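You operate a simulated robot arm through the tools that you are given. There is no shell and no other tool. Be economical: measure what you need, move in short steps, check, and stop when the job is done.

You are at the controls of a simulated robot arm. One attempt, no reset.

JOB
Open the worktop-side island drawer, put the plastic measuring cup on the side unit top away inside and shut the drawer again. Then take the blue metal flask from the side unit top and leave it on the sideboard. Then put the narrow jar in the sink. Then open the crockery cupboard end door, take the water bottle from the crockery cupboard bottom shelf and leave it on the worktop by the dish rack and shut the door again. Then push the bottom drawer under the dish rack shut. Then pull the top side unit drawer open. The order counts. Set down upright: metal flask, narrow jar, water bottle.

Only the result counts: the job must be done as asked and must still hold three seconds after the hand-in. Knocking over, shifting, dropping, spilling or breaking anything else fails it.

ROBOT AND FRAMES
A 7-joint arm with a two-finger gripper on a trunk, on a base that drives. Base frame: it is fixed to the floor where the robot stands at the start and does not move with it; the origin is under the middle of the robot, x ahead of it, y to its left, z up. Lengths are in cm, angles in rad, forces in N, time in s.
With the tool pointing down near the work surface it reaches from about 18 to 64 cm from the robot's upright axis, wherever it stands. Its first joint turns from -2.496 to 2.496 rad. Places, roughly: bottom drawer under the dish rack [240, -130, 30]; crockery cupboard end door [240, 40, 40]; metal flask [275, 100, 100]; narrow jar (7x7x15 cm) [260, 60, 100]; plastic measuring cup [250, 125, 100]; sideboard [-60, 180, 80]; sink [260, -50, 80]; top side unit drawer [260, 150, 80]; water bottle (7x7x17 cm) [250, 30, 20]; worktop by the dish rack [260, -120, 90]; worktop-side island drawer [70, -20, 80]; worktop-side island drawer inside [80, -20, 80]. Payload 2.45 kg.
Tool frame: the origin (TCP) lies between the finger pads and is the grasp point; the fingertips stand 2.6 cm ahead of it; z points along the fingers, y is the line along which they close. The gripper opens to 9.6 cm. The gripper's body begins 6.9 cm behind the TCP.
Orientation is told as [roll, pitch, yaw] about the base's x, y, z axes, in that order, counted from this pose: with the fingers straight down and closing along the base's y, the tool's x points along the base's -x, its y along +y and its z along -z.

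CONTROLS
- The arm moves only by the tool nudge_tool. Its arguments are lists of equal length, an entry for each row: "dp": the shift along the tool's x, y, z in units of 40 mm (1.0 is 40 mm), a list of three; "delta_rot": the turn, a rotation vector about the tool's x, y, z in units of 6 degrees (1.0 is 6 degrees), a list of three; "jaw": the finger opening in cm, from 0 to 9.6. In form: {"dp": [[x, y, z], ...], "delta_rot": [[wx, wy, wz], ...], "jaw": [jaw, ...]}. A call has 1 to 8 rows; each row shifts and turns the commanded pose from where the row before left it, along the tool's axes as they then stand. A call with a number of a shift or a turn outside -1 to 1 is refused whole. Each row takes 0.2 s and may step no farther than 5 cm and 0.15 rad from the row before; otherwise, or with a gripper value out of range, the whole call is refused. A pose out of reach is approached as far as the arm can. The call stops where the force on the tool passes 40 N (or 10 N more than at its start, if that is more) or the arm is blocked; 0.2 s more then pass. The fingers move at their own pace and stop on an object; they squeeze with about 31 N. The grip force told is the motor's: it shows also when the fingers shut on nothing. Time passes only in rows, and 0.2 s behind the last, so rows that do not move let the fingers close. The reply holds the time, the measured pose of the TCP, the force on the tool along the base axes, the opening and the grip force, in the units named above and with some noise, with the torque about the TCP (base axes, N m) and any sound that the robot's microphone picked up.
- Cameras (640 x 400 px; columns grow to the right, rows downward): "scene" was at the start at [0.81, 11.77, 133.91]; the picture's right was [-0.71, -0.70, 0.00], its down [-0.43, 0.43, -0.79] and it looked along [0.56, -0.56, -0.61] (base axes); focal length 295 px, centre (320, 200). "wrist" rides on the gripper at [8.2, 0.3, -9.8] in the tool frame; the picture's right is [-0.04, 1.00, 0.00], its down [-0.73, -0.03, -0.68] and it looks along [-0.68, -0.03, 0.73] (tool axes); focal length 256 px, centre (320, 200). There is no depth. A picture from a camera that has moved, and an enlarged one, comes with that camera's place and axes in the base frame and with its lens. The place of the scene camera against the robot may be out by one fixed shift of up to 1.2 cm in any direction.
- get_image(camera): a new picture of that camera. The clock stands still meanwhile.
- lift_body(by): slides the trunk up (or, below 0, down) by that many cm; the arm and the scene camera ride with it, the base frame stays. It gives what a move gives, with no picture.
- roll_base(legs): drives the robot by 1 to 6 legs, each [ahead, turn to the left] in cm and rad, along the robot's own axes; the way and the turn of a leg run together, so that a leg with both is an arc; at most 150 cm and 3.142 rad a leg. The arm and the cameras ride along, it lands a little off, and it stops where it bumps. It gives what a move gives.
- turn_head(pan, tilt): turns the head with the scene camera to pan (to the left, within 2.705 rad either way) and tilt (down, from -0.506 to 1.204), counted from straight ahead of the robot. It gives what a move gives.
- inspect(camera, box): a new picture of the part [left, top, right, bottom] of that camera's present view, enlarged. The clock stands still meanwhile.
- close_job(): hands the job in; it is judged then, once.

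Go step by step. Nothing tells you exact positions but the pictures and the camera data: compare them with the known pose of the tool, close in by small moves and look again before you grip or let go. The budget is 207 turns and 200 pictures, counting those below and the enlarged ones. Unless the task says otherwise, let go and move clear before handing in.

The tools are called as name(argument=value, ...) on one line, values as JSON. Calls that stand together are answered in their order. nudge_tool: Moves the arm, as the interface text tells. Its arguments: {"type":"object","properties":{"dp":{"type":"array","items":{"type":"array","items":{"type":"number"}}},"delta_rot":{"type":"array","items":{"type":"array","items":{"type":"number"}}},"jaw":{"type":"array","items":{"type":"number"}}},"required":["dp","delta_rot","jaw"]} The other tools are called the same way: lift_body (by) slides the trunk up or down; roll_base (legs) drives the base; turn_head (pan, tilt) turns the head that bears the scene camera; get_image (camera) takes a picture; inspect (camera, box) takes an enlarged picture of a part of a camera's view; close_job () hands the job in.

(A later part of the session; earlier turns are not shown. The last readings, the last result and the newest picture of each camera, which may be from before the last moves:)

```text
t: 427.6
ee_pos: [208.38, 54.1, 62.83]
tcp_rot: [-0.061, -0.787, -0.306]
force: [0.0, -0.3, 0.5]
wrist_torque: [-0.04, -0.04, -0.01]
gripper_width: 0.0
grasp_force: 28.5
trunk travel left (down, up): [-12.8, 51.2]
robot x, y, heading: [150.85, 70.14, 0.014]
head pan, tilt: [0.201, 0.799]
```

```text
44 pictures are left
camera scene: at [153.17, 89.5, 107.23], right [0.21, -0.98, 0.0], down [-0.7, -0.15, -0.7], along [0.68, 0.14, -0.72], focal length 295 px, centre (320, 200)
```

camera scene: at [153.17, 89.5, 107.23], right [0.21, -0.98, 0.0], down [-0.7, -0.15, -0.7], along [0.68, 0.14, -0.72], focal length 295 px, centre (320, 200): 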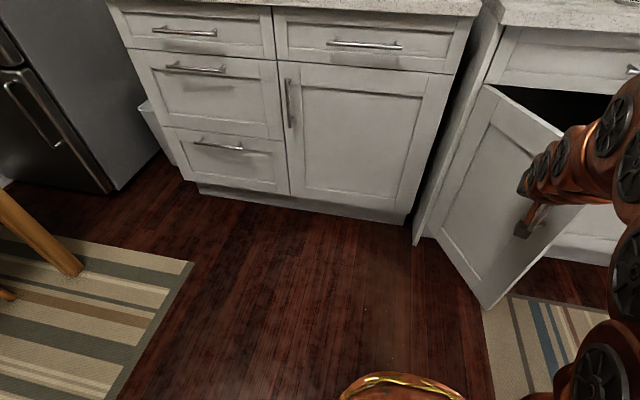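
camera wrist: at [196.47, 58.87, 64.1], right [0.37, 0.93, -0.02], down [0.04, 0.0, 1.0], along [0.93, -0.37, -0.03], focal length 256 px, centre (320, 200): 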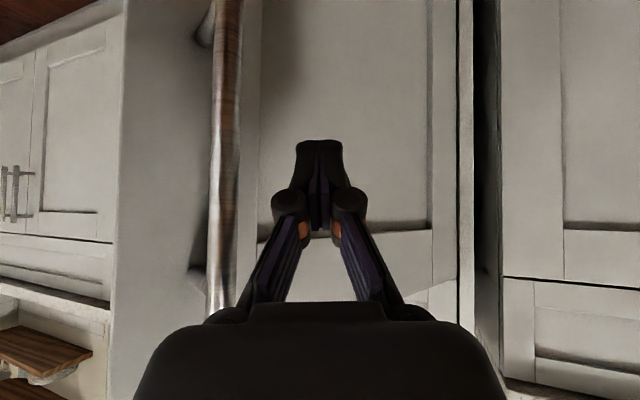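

The door is following. Continue with a mix of sideways sweep and driving forward.

nudge_tool(dp=[[-0.15, -0.54, 0.15], [-0.15, -0.54, 0.15], [-0.15, -0.54, 0.15], [0, 0, 0]], delta_rot=[[0, 0, 0], [0, 0, 0], [0, 0, 0], [0, 0, 0]], jaw=[0, 0, 0, 0])

roll_base(legs=[[9, 0]])

nudge_tool(dp=[[-0.15, -0.5, 0.15], [-0.15, -0.5, 0.15], [0, 0, 0]], delta_rot=[[0, 0, 0], [0, 0, 0], [0, 0, 0]], jaw=[0, 0, 0])

get_image(camera="wrist")

get_image(camera="scene")

```text
t: 428.6
ee_pos: [208.64, 47.15, 63.24]
tcp_rot: [-0.064, -0.787, -0.306]
force: [0.0, 0.0, -0.3]
wrist_torque: [0.02, -0.03, 0.01]
gripper_width: 0.0
grasp_force: 28.7
trunk travel left (down, up): [-12.8, 51.2]
robot x, y, heading: [150.61, 69.84, 0.003]
head pan, tilt: [0.201, 0.799]
```

```text
t: 429.7
ee_pos: [217.64, 47.31, 63.25]
tcp_rot: [-0.063, -0.789, -0.309]
force: [0.1, 0.2, -1.1]
wrist_torque: [0.01, 0.03, -0.05]
gripper_width: 0.0
grasp_force: 29.0
trunk travel left (down, up): [-12.8, 51.2]
robot x, y, heading: [159.97, 69.73, 0.005]
head pan, tilt: [0.201, 0.799]
```

```text
t: 430.5
ee_pos: [217.92, 43.11, 63.56]
tcp_rot: [-0.063, -0.791, -0.307]
force: [-0.5, 0.0, 0.4]
wrist_torque: [0.01, 0.01, 0.0]
gripper_width: 0.0
grasp_force: 28.4
trunk travel left (down, up): [-12.8, 51.2]
robot x, y, heading: [160.03, 70.04, 0.004]
head pan, tilt: [0.201, 0.799]
```

```text
43 pictures are left
camera wrist: at [206.0, 47.64, 64.62], right [0.37, 0.93, -0.02], down [0.04, 0.0, 1.0], along [0.93, -0.37, -0.03], focal length 256 px, centre (320, 200)
```

wrist: 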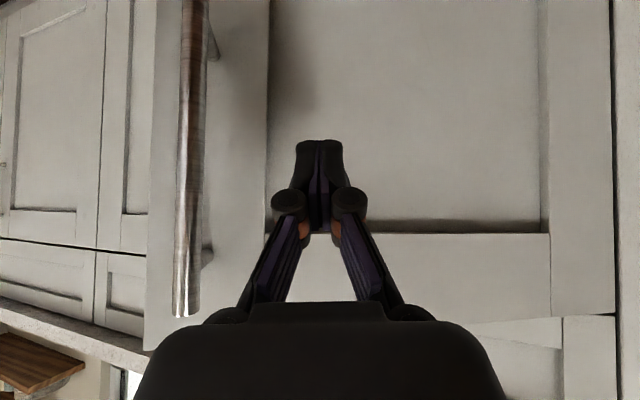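

```text
42 pictures are left
camera scene: at [162.3, 89.54, 107.24], right [0.21, -0.98, 0.0], down [-0.7, -0.15, -0.7], along [0.68, 0.14, -0.72], focal length 295 px, centre (320, 200)
```

scene: 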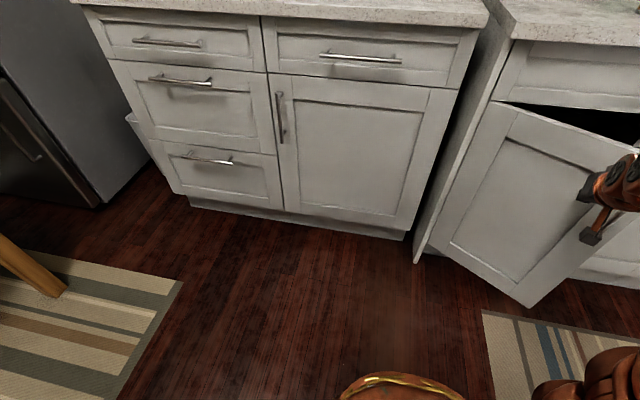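

Drive forward to push it nearly shut.

roll_base(legs=[[9, 0]])

nudge_tool(dp=[[-0.35, 0, 0.35], [-0.3, 0, 0.3], [-0.2, 0, 0.2], [-0.2, 0, 0.2], [0, 0, 0]], delta_rot=[[0, 0, 0], [0, 0, 0], [0, 0, 0], [0, 0, 0], [0, 0, 0]], jaw=[0, 0, 0, 0, 0])

get_image(camera="wrist")

```text
t: 431.6
ee_pos: [227.0, 43.06, 63.37]
tcp_rot: [-0.063, -0.789, -0.305]
force: [0.3, 0.1, 0.1]
wrist_torque: [-0.04, -0.06, -0.04]
gripper_width: 0.02
grasp_force: 28.6
trunk travel left (down, up): [-12.8, 51.2]
robot x, y, heading: [168.63, 70.24, 0.009]
head pan, tilt: [0.201, 0.799]
```

```text
t: 432.8
ee_pos: [232.69, 40.93, 63.43]
tcp_rot: [-0.065, -0.789, -0.305]
force: [0.1, 0.1, -0.3]
wrist_torque: [0.04, -0.04, 0.02]
gripper_width: 0.01
grasp_force: 28.7
trunk travel left (down, up): [-12.8, 51.2]
robot x, y, heading: [168.73, 70.01, 0.007]
head pan, tilt: [0.201, 0.799]
```

```text
41 pictures are left
camera wrist: at [220.76, 45.67, 64.58], right [0.37, 0.93, -0.02], down [0.04, 0.0, 1.0], along [0.93, -0.37, -0.03], focal length 256 px, centre (320, 200)
```

wrist: 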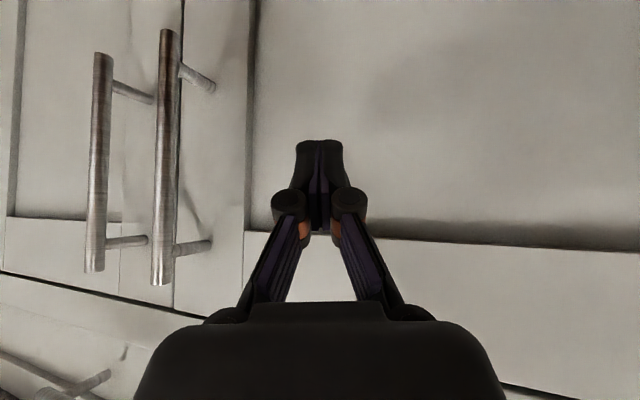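

Nearly closed; final gentle push until contact force rises.

nudge_tool(dp=[[-0.12, 0, 0.12], [-0.12, 0, 0.12], [-0.12, 0, 0.12], [-0.12, 0, 0.12], [-0.12, 0, 0.12], [0, 0, 0]], delta_rot=[[0, 0, 0], [0, 0, 0], [0, 0, 0], [0, 0, 0], [0, 0, 0], [0, 0, 0]], jaw=[0, 0, 0, 0, 0, 0])

get_image(camera="wrist")

```text
t: 433.6
ee_pos: [234.03, 40.5, 63.37]
tcp_rot: [-0.065, -0.782, -0.306]
force: [-19.5, 6.4, 9.3]
wrist_torque: [0.06, -0.05, 0.13]
gripper_width: 0.0
grasp_force: 28.6
trunk travel left (down, up): [-12.8, 51.2]
robot x, y, heading: [168.76, 69.67, 0.008]
head pan, tilt: [0.201, 0.799]
stopped in row 3: the force on the tool passed its limit at 57 N (the readings are from after the stop); the commanded pose is now the measured one
```

```text
40 pictures are left
camera wrist: at [222.11, 45.18, 64.64], right [0.37, 0.93, -0.02], down [0.04, 0.0, 1.0], along [0.93, -0.37, -0.04], focal length 256 px, centre (320, 200)
```

wrist: 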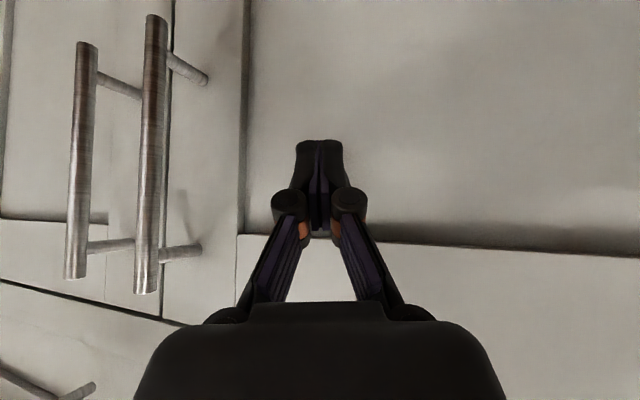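

The door is shut. Next: back off, raise, tuck, and drive to the open bottom drawer under the rack.

roll_base(legs=[[-20, 0]])

lift_body(by=40)

nudge_tool(dp=[[0, 0.4, 0], [0, 0.4, 0], [0, 0.4, 0], [0, 0.4, 0], [0, 0.4, 0], [0, 0.4, 0], [0, 0.4, 0], [0, 0.4, 0]], delta_rot=[[0, 0.94, 0], [0, 0.94, 0], [0, 0.94, 0], [0, 0.94, 0], [0, 0.94, 0], [0, 0.94, 0], [0, 0.94, 0], [0, 0.94, 0]], jaw=[0, 0, 0, 0, 0, 0, 0, 0])

nudge_tool(dp=[[0.9, 0.2, 0], [0.9, 0.2, 0], [0.9, 0.2, 0], [0.9, 0.2, 0], [0.9, 0.2, 0], [0, 0, 0]], delta_rot=[[0, 0, -0.6], [0, 0, -0.6], [0, 0, -0.6], [0, 0, -0.6], [0, 0, -0.6], [0, 0, 0]], jaw=[0, 0, 0, 0, 0, 0])

turn_head(pan=-0.3, tilt=0.7)

get_image(camera="scene")

```text
t: 435.2
ee_pos: [214.15, 40.41, 63.21]
tcp_rot: [-0.062, -0.779, -0.305]
force: [-0.4, -0.5, -0.4]
wrist_torque: [-0.01, 0.0, -0.01]
gripper_width: 0.0
grasp_force: 28.5
trunk travel left (down, up): [-12.8, 51.2]
robot x, y, heading: [148.9, 69.86, 0.008]
head pan, tilt: [0.201, 0.799]
```

```text
t: 439.0
ee_pos: [214.11, 40.52, 103.17]
tcp_rot: [-0.062, -0.78, -0.304]
force: [-0.5, 0.4, 0.7]
wrist_torque: [-0.02, -0.01, 0.04]
gripper_width: 0.0
grasp_force: 28.4
trunk travel left (down, up): [-52.8, 11.2]
robot x, y, heading: [148.73, 69.75, 0.005]
head pan, tilt: [0.201, 0.799]
```

```text
t: 440.8
ee_pos: [218.41, 52.4, 102.86]
tcp_rot: [-0.043, 0.003, -0.348]
force: [-1.1, -0.4, 0.0]
wrist_torque: [0.0, -0.06, -0.04]
gripper_width: 0.01
grasp_force: 28.6
trunk travel left (down, up): [-52.8, 11.2]
robot x, y, heading: [148.85, 69.78, 0.01]
head pan, tilt: [0.201, 0.799]
```

```text
t: 442.2
ee_pos: [201.91, 60.43, 102.68]
tcp_rot: [-0.041, 0.02, -0.035]
force: [0.2, 0.5, 0.8]
wrist_torque: [0.03, 0.02, -0.01]
gripper_width: 0.0
grasp_force: 28.1
trunk travel left (down, up): [-52.8, 11.2]
robot x, y, heading: [148.83, 69.93, 0.009]
head pan, tilt: [0.201, 0.799]
```

```text
t: 443.1
ee_pos: [201.96, 60.37, 102.82]
tcp_rot: [-0.04, 0.019, -0.036]
force: [-0.1, -0.4, -1.0]
wrist_torque: [0.01, 0.01, 0.01]
gripper_width: 0.01
grasp_force: 28.4
trunk travel left (down, up): [-52.8, 11.2]
robot x, y, heading: [148.63, 69.65, 0.006]
head pan, tilt: [-0.3, 0.7]
```

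```text
39 pictures are left
camera scene: at [151.58, 85.36, 148.06], right [-0.29, -0.96, 0.0], down [-0.62, 0.19, -0.76], along [0.73, -0.22, -0.64], focal length 295 px, centre (320, 200)
```

scene: 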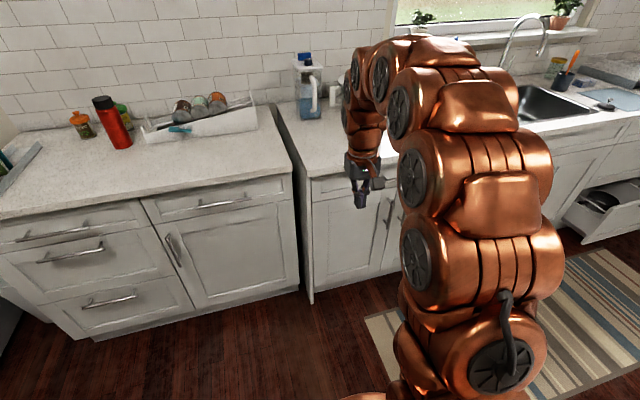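

Driving down the aisle to face the bottom drawer.

roll_base(legs=[[0, -1.55], [150, 0], [47, 0], [0, 1.545]])

turn_head(pan=0, tilt=0.8)

get_image(camera="scene")

```text
t: 458.2
ee_pos: [167.74, -179.58, 102.93]
tcp_rot: [-0.062, 0.021, -1.202]
force: [-9.4, 0.7, 3.5]
wrist_torque: [0.0, -0.49, 0.11]
gripper_width: 0.0
grasp_force: 28.5
trunk travel left (down, up): [-52.8, 11.2]
robot x, y, heading: [156.56, -126.68, -1.156]
head pan, tilt: [-0.3, 0.7]
stopped in leg 4: the force on the tool passed its limit at 92 N (the readings are from after the stop); the commanded pose is now the measured one
```

```text
t: 459.0
ee_pos: [167.74, -179.43, 102.89]
tcp_rot: [-0.06, 0.021, -1.201]
force: [-15.2, 0.7, 3.9]
wrist_torque: [0.05, -0.89, 0.11]
gripper_width: 0.0
grasp_force: 27.9
trunk travel left (down, up): [-52.8, 11.2]
robot x, y, heading: [156.43, -126.14, -1.156]
head pan, tilt: [0.0, 0.799]
```

```text
38 pictures are left
camera scene: at [173.83, -122.42, 147.26], right [-0.92, -0.4, 0.0], down [-0.29, 0.66, -0.7], along [0.28, -0.64, -0.72], focal length 295 px, centre (320, 200)
```

scene: 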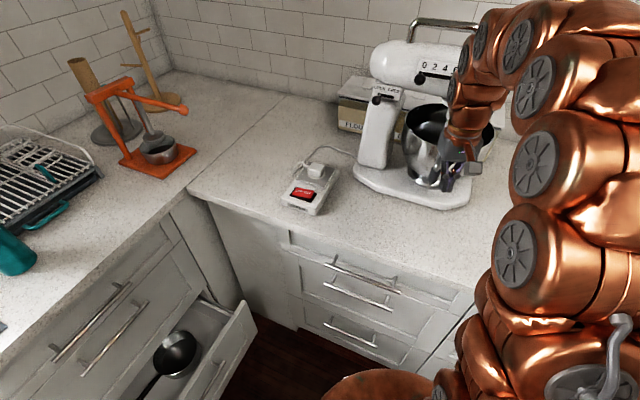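

The hand met the mixer bowl during the turn. I'll turn away immediately and check it.

roll_base(legs=[[0, -0.25]])

roll_base(legs=[[-45, 0]])

inspect(camera="scene", box=[160, 0, 480, 200])

```text
t: 460.2
ee_pos: [154.45, -180.69, 102.97]
tcp_rot: [-0.058, 0.021, -1.449]
force: [-0.1, -0.1, -0.6]
wrist_torque: [0.02, 0.0, -0.02]
gripper_width: 0.0
grasp_force: 28.5
trunk travel left (down, up): [-52.8, 11.2]
robot x, y, heading: [156.09, -126.34, -1.407]
head pan, tilt: [0.0, 0.799]
```

```text
t: 462.9
ee_pos: [146.99, -136.34, 102.87]
tcp_rot: [-0.059, 0.022, -1.449]
force: [-1.2, 0.0, 0.4]
wrist_torque: [0.02, -0.03, -0.01]
gripper_width: 0.01
grasp_force: 28.4
trunk travel left (down, up): [-52.8, 11.2]
robot x, y, heading: [148.89, -82.14, -1.403]
head pan, tilt: [0.0, 0.799]
```

```text
2.00 times, centred on (320, 100) of scene
camera zoom: at [167.15, -82.68, 147.23], right [-0.99, -0.16, 0.0], down [-0.12, 0.71, -0.7], along [0.11, -0.69, -0.72], focal length 590 px, centre (320, 400)
```

zoom: 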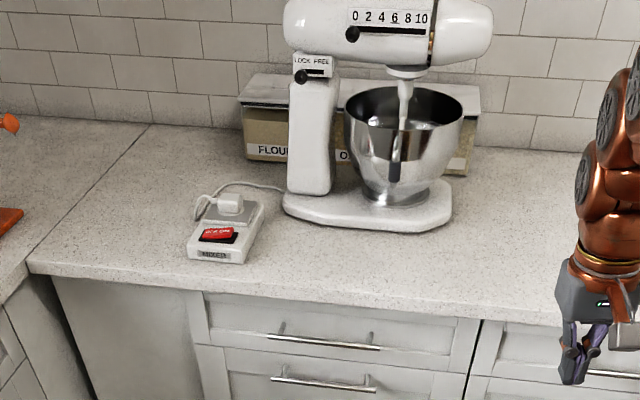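

The mixer looks undisturbed. I'll turn here where there's room, and approach the drawer at a slant.

roll_base(legs=[[0, 0.49], [23, 0], [0, 0.41]])

turn_head(pan=0.1, tilt=0.95)

get_image(camera="scene")

get_image(camera="wrist")

```text
t: 467.3
ee_pos: [204.33, -135.59, 102.9]
tcp_rot: [-0.06, 0.021, -0.544]
force: [0.1, 0.0, 0.2]
wrist_torque: [0.03, 0.01, 0.0]
gripper_width: 0.0
grasp_force: 28.6
trunk travel left (down, up): [-52.8, 11.2]
robot x, y, heading: [162.89, -100.1, -0.5]
head pan, tilt: [0.0, 0.799]
```

```text
t: 468.0
ee_pos: [204.22, -135.61, 102.88]
tcp_rot: [-0.059, 0.02, -0.544]
force: [0.0, -0.3, 0.9]
wrist_torque: [0.03, 0.02, 0.0]
gripper_width: 0.01
grasp_force: 28.6
trunk travel left (down, up): [-52.8, 11.2]
robot x, y, heading: [162.7, -100.62, -0.502]
head pan, tilt: [0.099, 0.949]
```

```text
36 pictures are left
camera scene: at [173.71, -85.39, 146.09], right [-0.39, -0.92, 0.0], down [-0.75, 0.32, -0.58], along [0.54, -0.23, -0.81], focal length 295 px, centre (320, 200)
```

scene: 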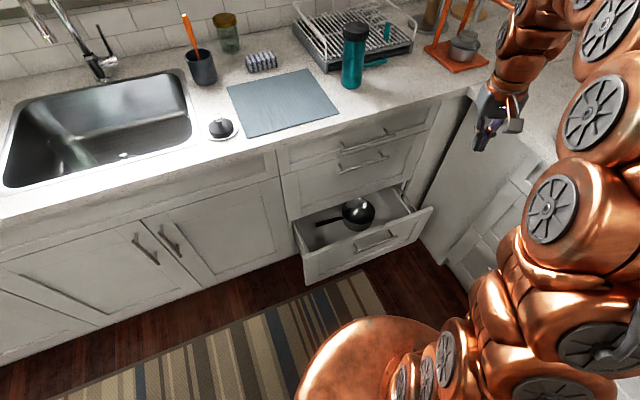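

```text
35 pictures are left
camera wrist: at [197.76, -130.69, 112.86], right [0.55, 0.83, -0.06], down [0.65, -0.38, 0.66], along [0.53, -0.4, -0.75], focal length 256 px, centre (320, 200)
```

wrist: 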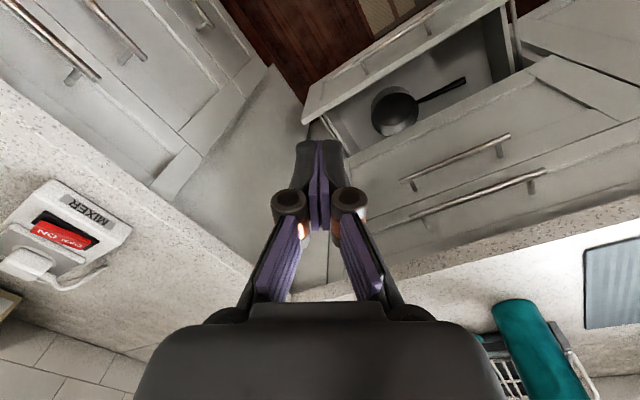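

The drawer front is at x≈217–219, y -98 to -152, top at z 49. I'll line up the fist in front of its middle, tilt and lower.

nudge_tool(dp=[[0.15, 0.73, 0], [0.15, 0.73, 0], [0.15, 0.73, 0], [0, 0, 0]], delta_rot=[[0, 0, 0], [0, 0, 0], [0, 0, 0], [0, 0, 0]], jaw=[0, 0, 0, 0])

nudge_tool(dp=[[0, 0, 0], [0, 0, 0], [0, 0, 0], [0, 0, 0], [0, 0, 0], [0, 0, 0], [0, 0, 0], [0, 0, 0]], delta_rot=[[0, -1, 0], [0, -1, 0], [0, -1, 0], [0, -1, 0], [0, -1, 0], [0, -1, 0], [0, -1, 0], [0, -1, 0]], jaw=[0, 0, 0, 0, 0, 0, 0, 0])

lift_body(by=-40)

lift_body(by=-12.5)

get_image(camera="wrist")

```text
t: 469.0
ee_pos: [207.21, -127.13, 102.55]
tcp_rot: [-0.058, 0.022, -0.544]
force: [0.5, -0.5, 0.8]
wrist_torque: [-0.02, 0.02, 0.01]
gripper_width: 0.02
grasp_force: 28.6
trunk travel left (down, up): [-52.8, 11.2]
robot x, y, heading: [163.09, -100.6, -0.502]
head pan, tilt: [0.099, 0.949]
```

```text
t: 470.8
ee_pos: [207.35, -127.3, 102.57]
tcp_rot: [-0.086, -0.815, -0.477]
force: [0.3, -0.1, 0.3]
wrist_torque: [0.01, -0.01, 0.0]
gripper_width: 0.0
grasp_force: 28.6
trunk travel left (down, up): [-52.8, 11.2]
robot x, y, heading: [162.89, -100.51, -0.498]
head pan, tilt: [0.099, 0.949]
```

```text
t: 474.6
ee_pos: [207.3, -127.17, 62.5]
tcp_rot: [-0.087, -0.811, -0.48]
force: [-0.2, 0.1, -0.1]
wrist_torque: [-0.01, 0.0, 0.0]
gripper_width: 0.02
grasp_force: 28.2
trunk travel left (down, up): [-12.8, 51.2]
robot x, y, heading: [162.66, -100.73, -0.504]
head pan, tilt: [0.099, 0.949]
```

```text
t: 476.1
ee_pos: [207.37, -127.24, 50.01]
tcp_rot: [-0.087, -0.813, -0.481]
force: [-0.9, 0.2, -0.3]
wrist_torque: [-0.02, -0.01, -0.03]
gripper_width: 0.02
grasp_force: 28.2
trunk travel left (down, up): [-0.3, 63.7]
robot x, y, heading: [163.06, -100.7, -0.501]
head pan, tilt: [0.099, 0.949]
```

```text
34 pictures are left
camera wrist: at [196.53, -120.36, 50.85], right [0.54, 0.84, -0.03], down [0.02, 0.02, 1.0], along [0.84, -0.54, -0.01], focal length 256 px, centre (320, 200)
```

wrist: 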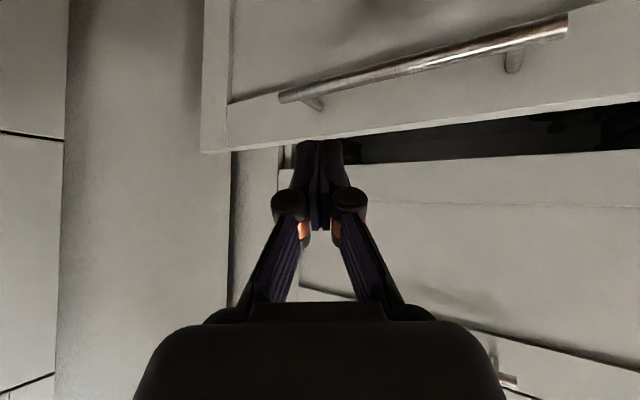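

Handle at z≈41.3, centre y≈-126.6. Lower 8 cm, then push in +x.

nudge_tool(dp=[[0.5, 0, 0.47], [0.5, 0, 0.47], [0.4, 0, 0.38], [0, 0, 0]], delta_rot=[[0, 0, 0], [0, 0, 0], [0, 0, 0], [0, 0, 0]], jaw=[0, 0, 0, 0])

get_image(camera="wrist")

```text
t: 477.1
ee_pos: [210.13, -129.33, 44.15]
tcp_rot: [-0.087, -0.81, -0.48]
force: [-0.6, 0.0, -0.6]
wrist_torque: [-0.01, -0.01, -0.03]
gripper_width: 0.01
grasp_force: 28.2
out of reach, approached as far as the arm can: row 1, 2, 3
trunk travel left (down, up): [-0.3, 63.7]
robot x, y, heading: [162.91, -100.5, -0.499]
head pan, tilt: [0.099, 0.949]
```

```text
33 pictures are left
camera wrist: at [199.29, -122.4, 44.99], right [0.54, 0.84, -0.03], down [0.03, 0.02, 1.0], along [0.84, -0.54, -0.01], focal length 256 px, centre (320, 200)
```

wrist: 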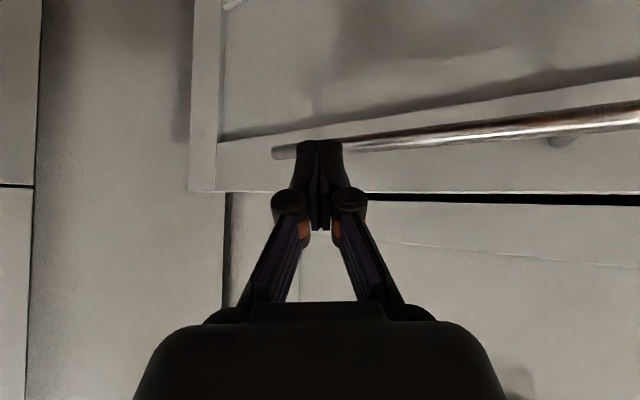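

Tip is at handle height. Pushing in +x with the arm.

nudge_tool(dp=[[-0.36, 0.34, 0.38], [-0.36, 0.34, 0.38], [-0.36, 0.34, 0.38], [-0.36, 0.34, 0.38], [-0.36, 0.34, 0.38], [0, 0, 0]], delta_rot=[[0, 0, 0], [0, 0, 0], [0, 0, 0], [0, 0, 0], [0, 0, 0], [0, 0, 0]], jaw=[0, 0, 0, 0, 0, 0])

get_image(camera="wrist")

get_image(camera="scene")

```text
t: 478.6
ee_pos: [222.57, -128.88, 43.9]
tcp_rot: [-0.087, -0.811, -0.482]
force: [1.2, -0.5, -0.4]
wrist_torque: [-0.02, 0.01, -0.03]
gripper_width: 0.0
grasp_force: 28.2
trunk travel left (down, up): [-0.3, 63.7]
robot x, y, heading: [162.58, -100.85, -0.5]
head pan, tilt: [0.099, 0.949]
```

```text
32 pictures are left
camera wrist: at [211.76, -122.02, 44.68], right [0.54, 0.84, -0.03], down [0.02, 0.02, 1.0], along [0.84, -0.54, -0.01], focal length 256 px, centre (320, 200)
```

wrist: 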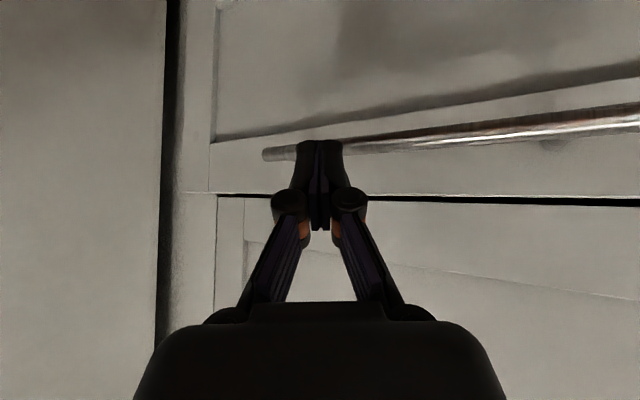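

```text
31 pictures are left
camera scene: at [173.7, -85.39, 93.57], right [-0.39, -0.92, 0.0], down [-0.75, 0.32, -0.58], along [0.54, -0.23, -0.81], focal length 295 px, centre (320, 200)
```

scene: 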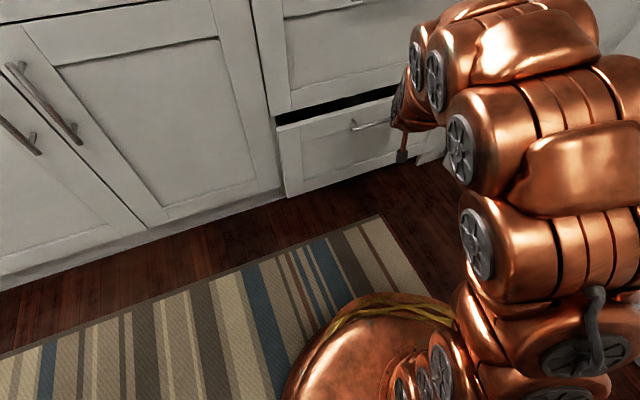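

The drawer is nearly in. Push on until it stops.

nudge_tool(dp=[[-0.3, 0.28, 0.32], [-0.2, 0.19, 0.21], [-0.2, 0.19, 0.21], [-0.15, 0.14, 0.16], [-0.15, 0.14, 0.16], [-0.15, 0.14, 0.16], [0, 0, 0]], delta_rot=[[0, 0, 0], [0, 0, 0], [0, 0, 0], [0, 0, 0], [0, 0, 0], [0, 0, 0], [0, 0, 0]], jaw=[0, 0, 0, 0, 0, 0, 0])

get_image(camera="scene")

get_image(camera="wrist")

```text
t: 480.1
ee_pos: [230.58, -128.62, 43.58]
tcp_rot: [-0.087, -0.813, -0.48]
force: [-0.6, 0.5, 0.8]
wrist_torque: [-0.03, 0.0, 0.01]
gripper_width: 0.01
grasp_force: 28.4
trunk travel left (down, up): [-0.3, 63.7]
robot x, y, heading: [162.74, -100.24, -0.503]
head pan, tilt: [0.099, 0.949]
```

```text
30 pictures are left
camera scene: at [173.7, -85.39, 93.58], right [-0.39, -0.92, 0.0], down [-0.75, 0.32, -0.58], along [0.54, -0.23, -0.81], focal length 295 px, centre (320, 200)
```

scene: 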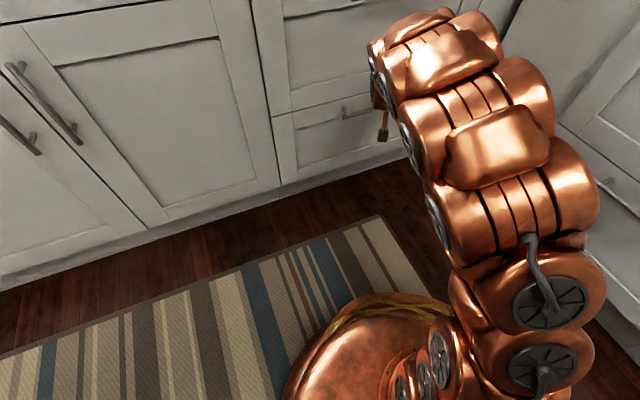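

```text
29 pictures are left
camera wrist: at [219.76, -121.76, 44.41], right [0.54, 0.84, -0.03], down [0.02, 0.02, 1.0], along [0.84, -0.54, -0.01], focal length 256 px, centre (320, 200)
```

wrist: 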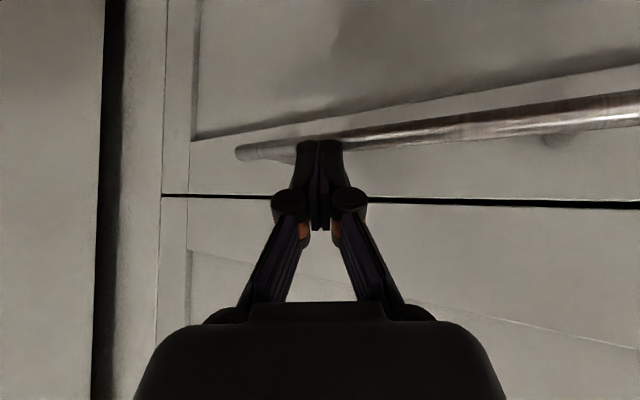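

nudge_tool(dp=[[-0.12, 0.11, 0.13], [-0.12, 0.11, 0.13], [-0.12, 0.11, 0.13], [-0.12, 0.11, 0.13], [-0.12, 0.11, 0.13], [0, 0, 0]], delta_rot=[[0, 0, 0], [0, 0, 0], [0, 0, 0], [0, 0, 0], [0, 0, 0], [0, 0, 0]], jaw=[0, 0, 0, 0, 0, 0])

get_image(camera="wrist")

```text
t: 480.5
ee_pos: [230.59, -128.71, 43.54]
tcp_rot: [-0.091, -0.807, -0.478]
force: [-19.4, 8.2, 13.3]
wrist_torque: [0.14, 0.3, 0.05]
gripper_width: 0.03
grasp_force: 28.5
trunk travel left (down, up): [-0.3, 63.7]
robot x, y, heading: [163.03, -100.73, -0.5]
head pan, tilt: [0.099, 0.949]
stopped in row 1: the force on the tool passed its limit at 59 N (the readings are from after the stop); the commanded pose is now the measured one
```

```text
28 pictures are left
camera wrist: at [219.83, -121.76, 44.47], right [0.54, 0.84, -0.03], down [0.03, 0.02, 1.0], along [0.84, -0.54, -0.01], focal length 256 px, centre (320, 200)
```

wrist: 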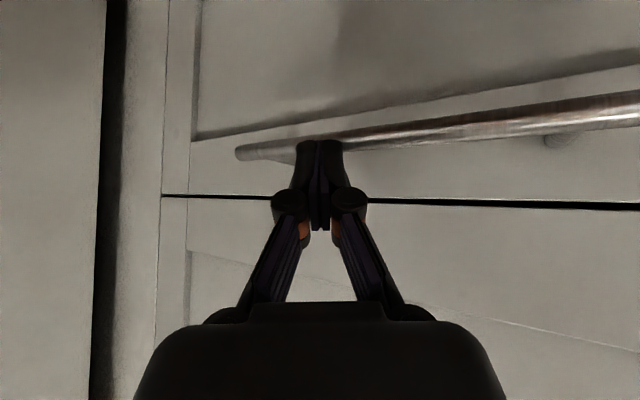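

The bottom drawer is shut. Now retreat, raise, tuck and go to the side unit for the last step.

roll_base(legs=[[-22, 0]])

lift_body(by=40)

lift_body(by=18)

turn_head(pan=0, tilt=0.7)

get_image(camera="scene")

```text
t: 482.2
ee_pos: [211.27, -118.11, 43.45]
tcp_rot: [-0.09, -0.808, -0.478]
force: [-0.1, 0.5, -0.5]
wrist_torque: [0.03, 0.01, -0.02]
gripper_width: 0.0
grasp_force: 28.4
trunk travel left (down, up): [-0.3, 63.7]
robot x, y, heading: [143.46, -90.03, -0.5]
head pan, tilt: [0.099, 0.949]
```

```text
t: 486.0
ee_pos: [211.37, -118.23, 83.42]
tcp_rot: [-0.093, -0.805, -0.48]
force: [0.2, -0.5, 0.4]
wrist_torque: [-0.01, -0.01, 0.01]
gripper_width: 0.03
grasp_force: 28.5
trunk travel left (down, up): [-40.3, 23.7]
robot x, y, heading: [143.69, -89.97, -0.503]
head pan, tilt: [0.099, 0.949]
```

```text
t: 488.0
ee_pos: [211.37, -118.11, 101.45]
tcp_rot: [-0.09, -0.806, -0.479]
force: [-0.3, 0.3, -0.4]
wrist_torque: [0.01, 0.02, 0.02]
gripper_width: 0.0
grasp_force: 28.1
trunk travel left (down, up): [-58.3, 5.7]
robot x, y, heading: [143.6, -89.92, -0.504]
head pan, tilt: [0.099, 0.949]
```

```text
t: 488.8
ee_pos: [211.4, -118.14, 101.44]
tcp_rot: [-0.092, -0.807, -0.48]
force: [0.0, -0.4, -0.1]
wrist_torque: [-0.01, 0.02, -0.01]
gripper_width: 0.0
grasp_force: 28.3
trunk travel left (down, up): [-58.3, 5.7]
robot x, y, heading: [143.45, -89.69, -0.505]
head pan, tilt: [0.0, 0.7]
```

```text
27 pictures are left
camera scene: at [155.17, -76.03, 153.55], right [-0.48, -0.88, 0.0], down [-0.57, 0.31, -0.76], along [0.67, -0.37, -0.64], focal length 295 px, centre (320, 200)
```

scene: 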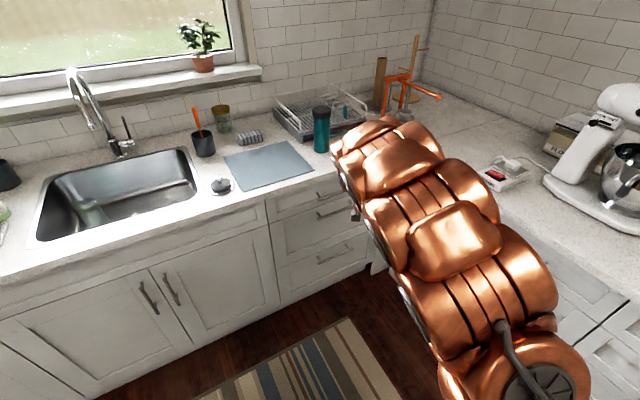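

Bottom drawer is flush and the bottle stands. Straightening and tucking the arm, then driving to the side unit in reverse.

nudge_tool(dp=[[0, 0, 0], [0, 0, 0], [0, 0, 0], [0, 0, 0], [0, 0, 0], [0, 0, 0], [0, 0, 0], [0, 0, 0]], delta_rot=[[0, 0.96, 0], [0, 0.96, 0], [0, 0.96, 0], [0, 0.96, 0], [0, 0.96, 0], [0, 0.96, 0], [0, 0.96, 0], [0, 0.96, 0]], jaw=[0, 0, 0, 0, 0, 0, 0, 0])

nudge_tool(dp=[[1, 0, 0], [1, 0, 0], [1, 0, 0], [1, 0, 0], [1, 0, 0], [1, 0, 0], [0.8, 0, 0], [0, 0, 0]], delta_rot=[[0, 0, 0], [0, 0, 0], [0, 0, 0], [0, 0, 0], [0, 0, 0], [0, 0, 0], [0, 0, 0], [0, 0, 0]], jaw=[0, 0, 0, 0, 0, 0, 0, 0])

roll_base(legs=[[0, -1.02]])

roll_base(legs=[[-150, 0], [-83, 0]])

```text
t: 490.6
ee_pos: [211.42, -118.09, 101.28]
tcp_rot: [-0.063, -0.003, -0.545]
force: [-0.1, -0.3, 0.3]
wrist_torque: [0.0, 0.0, 0.02]
gripper_width: 0.03
grasp_force: 28.7
trunk travel left (down, up): [-58.3, 5.7]
robot x, y, heading: [143.5, -89.59, -0.499]
head pan, tilt: [0.0, 0.7]
```

```text
t: 492.4
ee_pos: [188.21, -104.06, 101.32]
tcp_rot: [-0.062, -0.007, -0.548]
force: [0.4, -0.2, 0.0]
wrist_torque: [0.03, 0.0, 0.0]
gripper_width: 0.04
grasp_force: 28.3
trunk travel left (down, up): [-58.3, 5.7]
robot x, y, heading: [143.7, -90.35, -0.499]
head pan, tilt: [0.0, 0.7]
```

```text
t: 495.4
ee_pos: [155.03, -135.31, 101.34]
tcp_rot: [-0.063, -0.003, -1.563]
force: [-0.2, -0.1, -0.5]
wrist_torque: [0.01, 0.02, -0.03]
gripper_width: 0.0
grasp_force: 28.2
trunk travel left (down, up): [-58.3, 5.7]
robot x, y, heading: [143.36, -89.87, -1.524]
head pan, tilt: [0.0, 0.7]
```

```text
t: 499.3
ee_pos: [152.63, -70.98, 101.12]
tcp_rot: [-0.062, -0.003, -1.55]
force: [2.2, -0.4, 0.1]
wrist_torque: [0.08, 0.14, 0.0]
gripper_width: 0.01
grasp_force: 28.2
trunk travel left (down, up): [-58.3, 5.7]
robot x, y, heading: [141.86, -25.76, -1.37]
head pan, tilt: [0.0, 0.7]
stopped in leg 1: the robot was blocked; the commanded pose is now the measured one
```

I brushed the island corner; moving out to x≈160 before continuing.

roll_base(legs=[[25, 0], [0, -0.384], [-72, 0], [0, 0.183]])

roll_base(legs=[[-120, 0]])

```text
t: 506.5
ee_pos: [161.68, -26.34, 101.1]
tcp_rot: [-0.063, -0.004, -1.75]
force: [-0.5, 0.5, 1.0]
wrist_torque: [0.05, 0.05, 0.02]
gripper_width: 0.0
grasp_force: 28.6
trunk travel left (down, up): [-58.3, 5.7]
robot x, y, heading: [160.14, 20.35, -1.57]
head pan, tilt: [0.0, 0.7]
```

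```text
t: 512.6
ee_pos: [161.27, 94.08, 101.15]
tcp_rot: [-0.063, -0.005, -1.745]
force: [-0.1, 0.2, -0.1]
wrist_torque: [-0.04, -0.01, 0.02]
gripper_width: 0.0
grasp_force: 28.4
trunk travel left (down, up): [-58.3, 5.7]
robot x, y, heading: [159.18, 140.98, -1.556]
head pan, tilt: [0.0, 0.7]
```

Turn to face the side unit and look at the drawer.

roll_base(legs=[[0, 1.556]])

turn_head(pan=0.1, tilt=0.7)

get_image(camera="scene")

```text
t: 516.8
ee_pos: [205.73, 142.23, 101.19]
tcp_rot: [-0.064, -0.003, -0.187]
force: [-0.8, 0.6, -0.6]
wrist_torque: [-0.01, -0.02, 0.03]
gripper_width: 0.01
grasp_force: 28.3
trunk travel left (down, up): [-58.3, 5.7]
robot x, y, heading: [159.42, 140.62, -0.008]
head pan, tilt: [0.0, 0.7]
```

```text
t: 517.5
ee_pos: [205.83, 142.29, 101.17]
tcp_rot: [-0.063, -0.004, -0.187]
force: [0.2, 0.5, -0.2]
wrist_torque: [0.01, 0.02, 0.02]
gripper_width: 0.0
grasp_force: 28.9
trunk travel left (down, up): [-58.3, 5.7]
robot x, y, heading: [159.28, 140.75, -0.006]
head pan, tilt: [0.099, 0.7]
```

```text
26 pictures are left
camera scene: at [162.45, 159.41, 153.56], right [0.09, -1.0, 0.0], down [-0.64, -0.06, -0.76], along [0.76, 0.07, -0.64], focal length 295 px, centre (320, 200)
```

scene: 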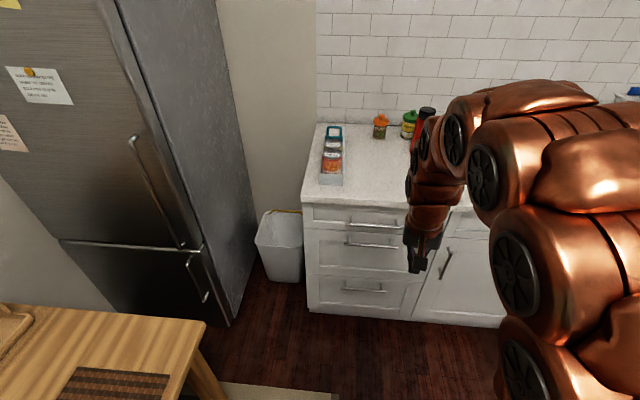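

Handle is around [238, 147, 79]. I'll rotate the fingers to close fore-aft, then tip the hand forward so they close vertically.

nudge_tool(dp=[[0, 0, 0], [0, 0, 0], [0, 0, 0], [0, 0, 0], [0, 0, 0], [0, 0, 0], [0, 0, 0], [0, 0, 0]], delta_rot=[[0, 0, -1], [0, 0, -1], [0, 0, -1], [0, 0, -1], [0, 0, -1], [0, 0, -1], [0, 0, -1], [0, 0, -1]], jaw=[5, 5, 5, 5, 5, 5, 5, 5])

nudge_tool(dp=[[0, 0, 0], [0, 0, 0], [0, 0, 0], [0, 0, 0], [0, 0, 0], [0, 0, 0], [0, 0, 0], [0, 0, 0]], delta_rot=[[0, 0, -1], [0, 0, -1], [0, 0, -1], [0, 0, -1], [0, 0, -1], [0, 0, -1], [0, 0, -1], [0, 0, -1]], jaw=[5, 5, 5, 5, 5, 5, 5, 5])

nudge_tool(dp=[[-0.5, -0.8, 0], [-0.5, -0.8, 0], [0, -0.9, 0], [0, 0, 0]], delta_rot=[[0, 0, -0.8], [0, 0, 0], [0, 0, 0], [0, 0, 0]], jaw=[5, 5, 5, 5])

nudge_tool(dp=[[0, 0, 0], [0, 0, 0], [0, 0, 0], [0, 0, 0], [0, 0, 0], [0, 0, 0], [0, 0, 0], [0, 0, 0]], delta_rot=[[1, 0, 0], [1, 0, 0], [1, 0, 0], [1, 0, 0], [1, 0, 0], [1, 0, 0], [1, 0, 0], [1, 0, 0]], jaw=[5, 5, 5, 5, 5, 5, 5, 5])

```text
t: 519.3
ee_pos: [205.85, 142.26, 101.38]
tcp_rot: [-0.044, 0.043, 0.65]
force: [-0.1, -0.8, -0.2]
wrist_torque: [-0.01, 0.0, -0.01]
gripper_width: 5.02
grasp_force: 0.1
trunk travel left (down, up): [-58.3, 5.7]
robot x, y, heading: [159.37, 140.74, -0.007]
head pan, tilt: [0.099, 0.7]
```

```text
t: 521.1
ee_pos: [205.83, 142.33, 101.09]
tcp_rot: [0.003, 0.063, 1.49]
force: [0.4, 0.1, -0.4]
wrist_torque: [0.03, 0.0, 0.02]
gripper_width: 4.99
grasp_force: 0.1
trunk travel left (down, up): [-58.3, 5.7]
robot x, y, heading: [159.02, 140.27, -0.011]
head pan, tilt: [0.099, 0.7]
```

```text
t: 522.1
ee_pos: [215.9, 146.01, 100.93]
tcp_rot: [0.008, 0.061, 1.572]
force: [0.2, 0.6, 0.7]
wrist_torque: [0.05, 0.0, -0.02]
gripper_width: 5.0
grasp_force: 0.0
trunk travel left (down, up): [-58.3, 5.7]
robot x, y, heading: [159.47, 140.4, -0.002]
head pan, tilt: [0.099, 0.7]
```

```text
t: 523.9
ee_pos: [216.1, 145.98, 100.97]
tcp_rot: [-0.831, 0.062, 1.573]
force: [0.0, -0.5, -0.4]
wrist_torque: [0.02, 0.02, -0.01]
gripper_width: 5.0
grasp_force: 0.1
trunk travel left (down, up): [-58.3, 5.7]
robot x, y, heading: [159.15, 140.66, -0.004]
head pan, tilt: [0.099, 0.7]
```

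Works smoothly. Tilt further and lower to drawer height.

nudge_tool(dp=[[0, 0, 0], [0, 0, 0], [0, 0, 0], [0, 0, 0], [0, 0, 0]], delta_rot=[[1, 0, 0], [1, 0, 0], [1, 0, 0], [1, 0, 0], [0, 0, 0]], jaw=[5, 5, 5, 5, 5])

lift_body(by=-20)

get_image(camera="wrist")

```text
t: 525.1
ee_pos: [223.41, 146.52, 101.92]
tcp_rot: [-1.204, 0.036, 1.594]
force: [0.0, 0.9, 0.5]
wrist_torque: [0.0, -0.02, -0.01]
gripper_width: 5.02
grasp_force: 0.0
out of reach, approached as far as the arm can: row 1, 2, 3, 4
trunk travel left (down, up): [-58.3, 5.7]
robot x, y, heading: [159.08, 140.62, -0.013]
head pan, tilt: [0.099, 0.7]
```

```text
t: 527.2
ee_pos: [223.36, 146.69, 81.9]
tcp_rot: [-1.201, 0.039, 1.594]
force: [0.2, 0.5, -0.1]
wrist_torque: [0.01, 0.06, -0.02]
gripper_width: 5.01
grasp_force: 0.1
trunk travel left (down, up): [-38.3, 25.7]
robot x, y, heading: [159.26, 140.61, -0.009]
head pan, tilt: [0.099, 0.7]
```

```text
25 pictures are left
camera wrist: at [214.22, 138.36, 85.56], right [-0.36, -0.01, -0.93], down [-0.64, 0.73, 0.24], along [0.68, 0.69, -0.27], focal length 256 px, centre (320, 200)
```

wrist: 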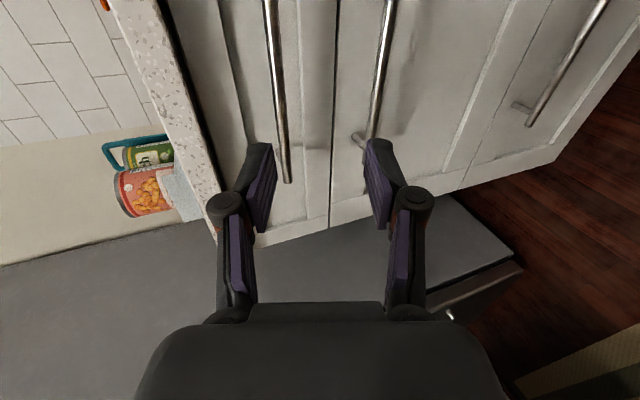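

The top drawer's bar is at about x 236, z 81. Driving forward 8 cm.

roll_base(legs=[[8, 0.01]])

get_image(camera="wrist")

```text
t: 528.3
ee_pos: [231.37, 147.27, 81.97]
tcp_rot: [-1.201, 0.04, 1.606]
force: [-0.2, 0.4, -0.3]
wrist_torque: [-0.03, 0.01, 0.0]
gripper_width: 4.97
grasp_force: 0.1
trunk travel left (down, up): [-38.3, 25.7]
robot x, y, heading: [166.86, 140.6, 0.005]
head pan, tilt: [0.099, 0.7]
```

```text
24 pictures are left
camera wrist: at [222.32, 138.91, 85.56], right [-0.36, -0.01, -0.93], down [-0.65, 0.72, 0.24], along [0.67, 0.69, -0.27], focal length 256 px, centre (320, 200)
```

wrist: 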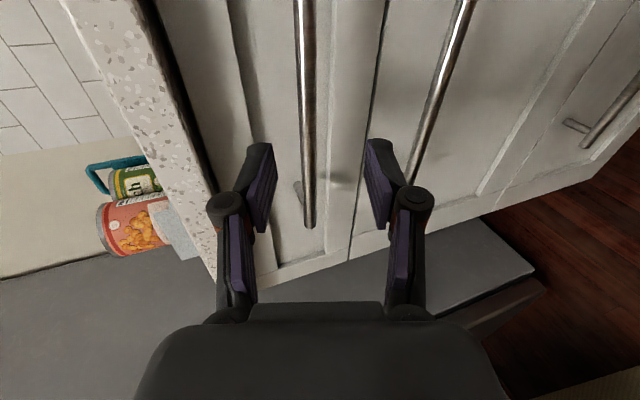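

Bar at about x 238, z 80.3. Lower 1.5 cm and advance 6 cm.

lift_body(by=-1.3)

roll_base(legs=[[5.5, 0]])

get_image(camera="wrist")

```text
t: 528.9
ee_pos: [231.5, 147.35, 80.66]
tcp_rot: [-1.202, 0.037, 1.607]
force: [0.2, -0.4, 0.1]
wrist_torque: [0.01, 0.01, -0.01]
gripper_width: 5.0
grasp_force: 0.1
trunk travel left (down, up): [-37.0, 27.0]
robot x, y, heading: [167.24, 140.33, 0.0]
head pan, tilt: [0.099, 0.7]
```

```text
t: 529.9
ee_pos: [236.89, 147.32, 80.57]
tcp_rot: [-1.203, 0.039, 1.606]
force: [0.5, -0.6, -0.7]
wrist_torque: [-0.01, 0.02, 0.03]
gripper_width: 5.02
grasp_force: 0.0
trunk travel left (down, up): [-37.0, 27.0]
robot x, y, heading: [172.39, 140.49, 0.004]
head pan, tilt: [0.099, 0.7]
```

```text
23 pictures are left
camera wrist: at [227.83, 138.92, 84.27], right [-0.36, -0.01, -0.93], down [-0.65, 0.72, 0.24], along [0.67, 0.69, -0.27], focal length 256 px, centre (320, 200)
```

wrist: 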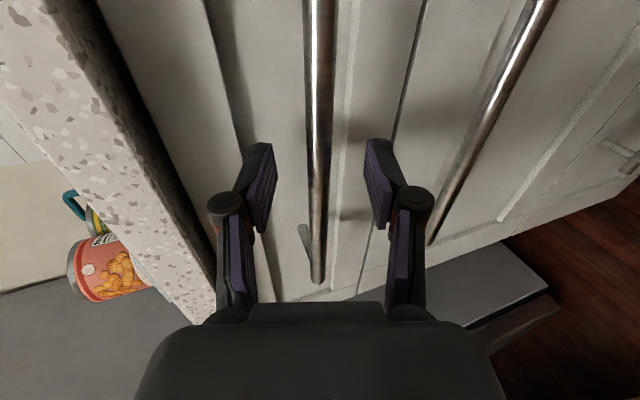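

The bar sits between the pads. Closing.

nudge_tool(dp=[[0, 0, 0.12], [0, 0, 0], [0, 0, 0], [0, 0, 0], [0, 0, 0]], delta_rot=[[0, 0, 0], [0, 0, 0], [0, 0, 0], [0, 0, 0], [0, 0, 0]], jaw=[5, 0, 0, 0, 0])

```text
t: 531.1
ee_pos: [237.31, 147.26, 80.54]
tcp_rot: [-1.204, 0.04, 1.606]
force: [1.3, 0.9, 4.3]
wrist_torque: [0.9, -0.04, -0.32]
gripper_width: 1.15
grasp_force: 38.1
trunk travel left (down, up): [-37.0, 27.0]
robot x, y, heading: [172.91, 140.66, 0.0]
head pan, tilt: [0.099, 0.7]
```

Gripped. Pulling the drawer with the base.

roll_base(legs=[[-14, 0]])

roll_base(legs=[[-14, 0]])

get_image(camera="scene")

```text
t: 532.4
ee_pos: [223.35, 147.37, 80.5]
tcp_rot: [-1.206, 0.042, 1.607]
force: [-1.3, 9.3, 7.8]
wrist_torque: [0.99, -0.04, -0.04]
gripper_width: 1.15
grasp_force: 38.5
trunk travel left (down, up): [-37.0, 27.0]
robot x, y, heading: [158.83, 140.65, 0.008]
head pan, tilt: [0.099, 0.7]
```

```text
t: 533.7
ee_pos: [209.36, 147.31, 80.54]
tcp_rot: [-1.203, 0.04, 1.609]
force: [-1.8, 15.9, 3.0]
wrist_torque: [1.06, -0.03, 0.14]
gripper_width: 1.18
grasp_force: 38.5
trunk travel left (down, up): [-37.0, 27.0]
robot x, y, heading: [144.52, 140.86, 0.005]
head pan, tilt: [0.099, 0.7]
```

```text
22 pictures are left
camera scene: at [147.71, 159.45, 132.25], right [0.1, -0.99, 0.0], down [-0.64, -0.07, -0.77], along [0.76, 0.08, -0.64], focal length 295 px, centre (320, 200)
```

scene: 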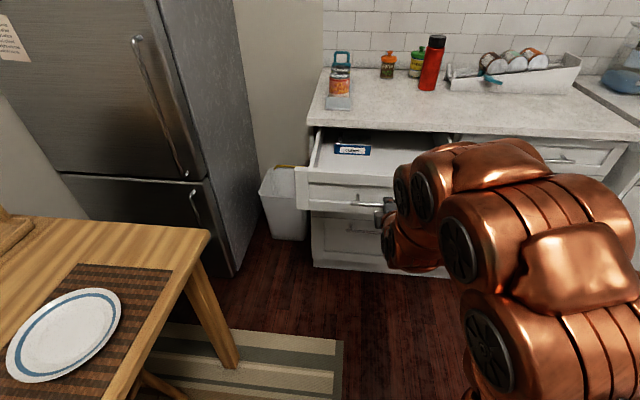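

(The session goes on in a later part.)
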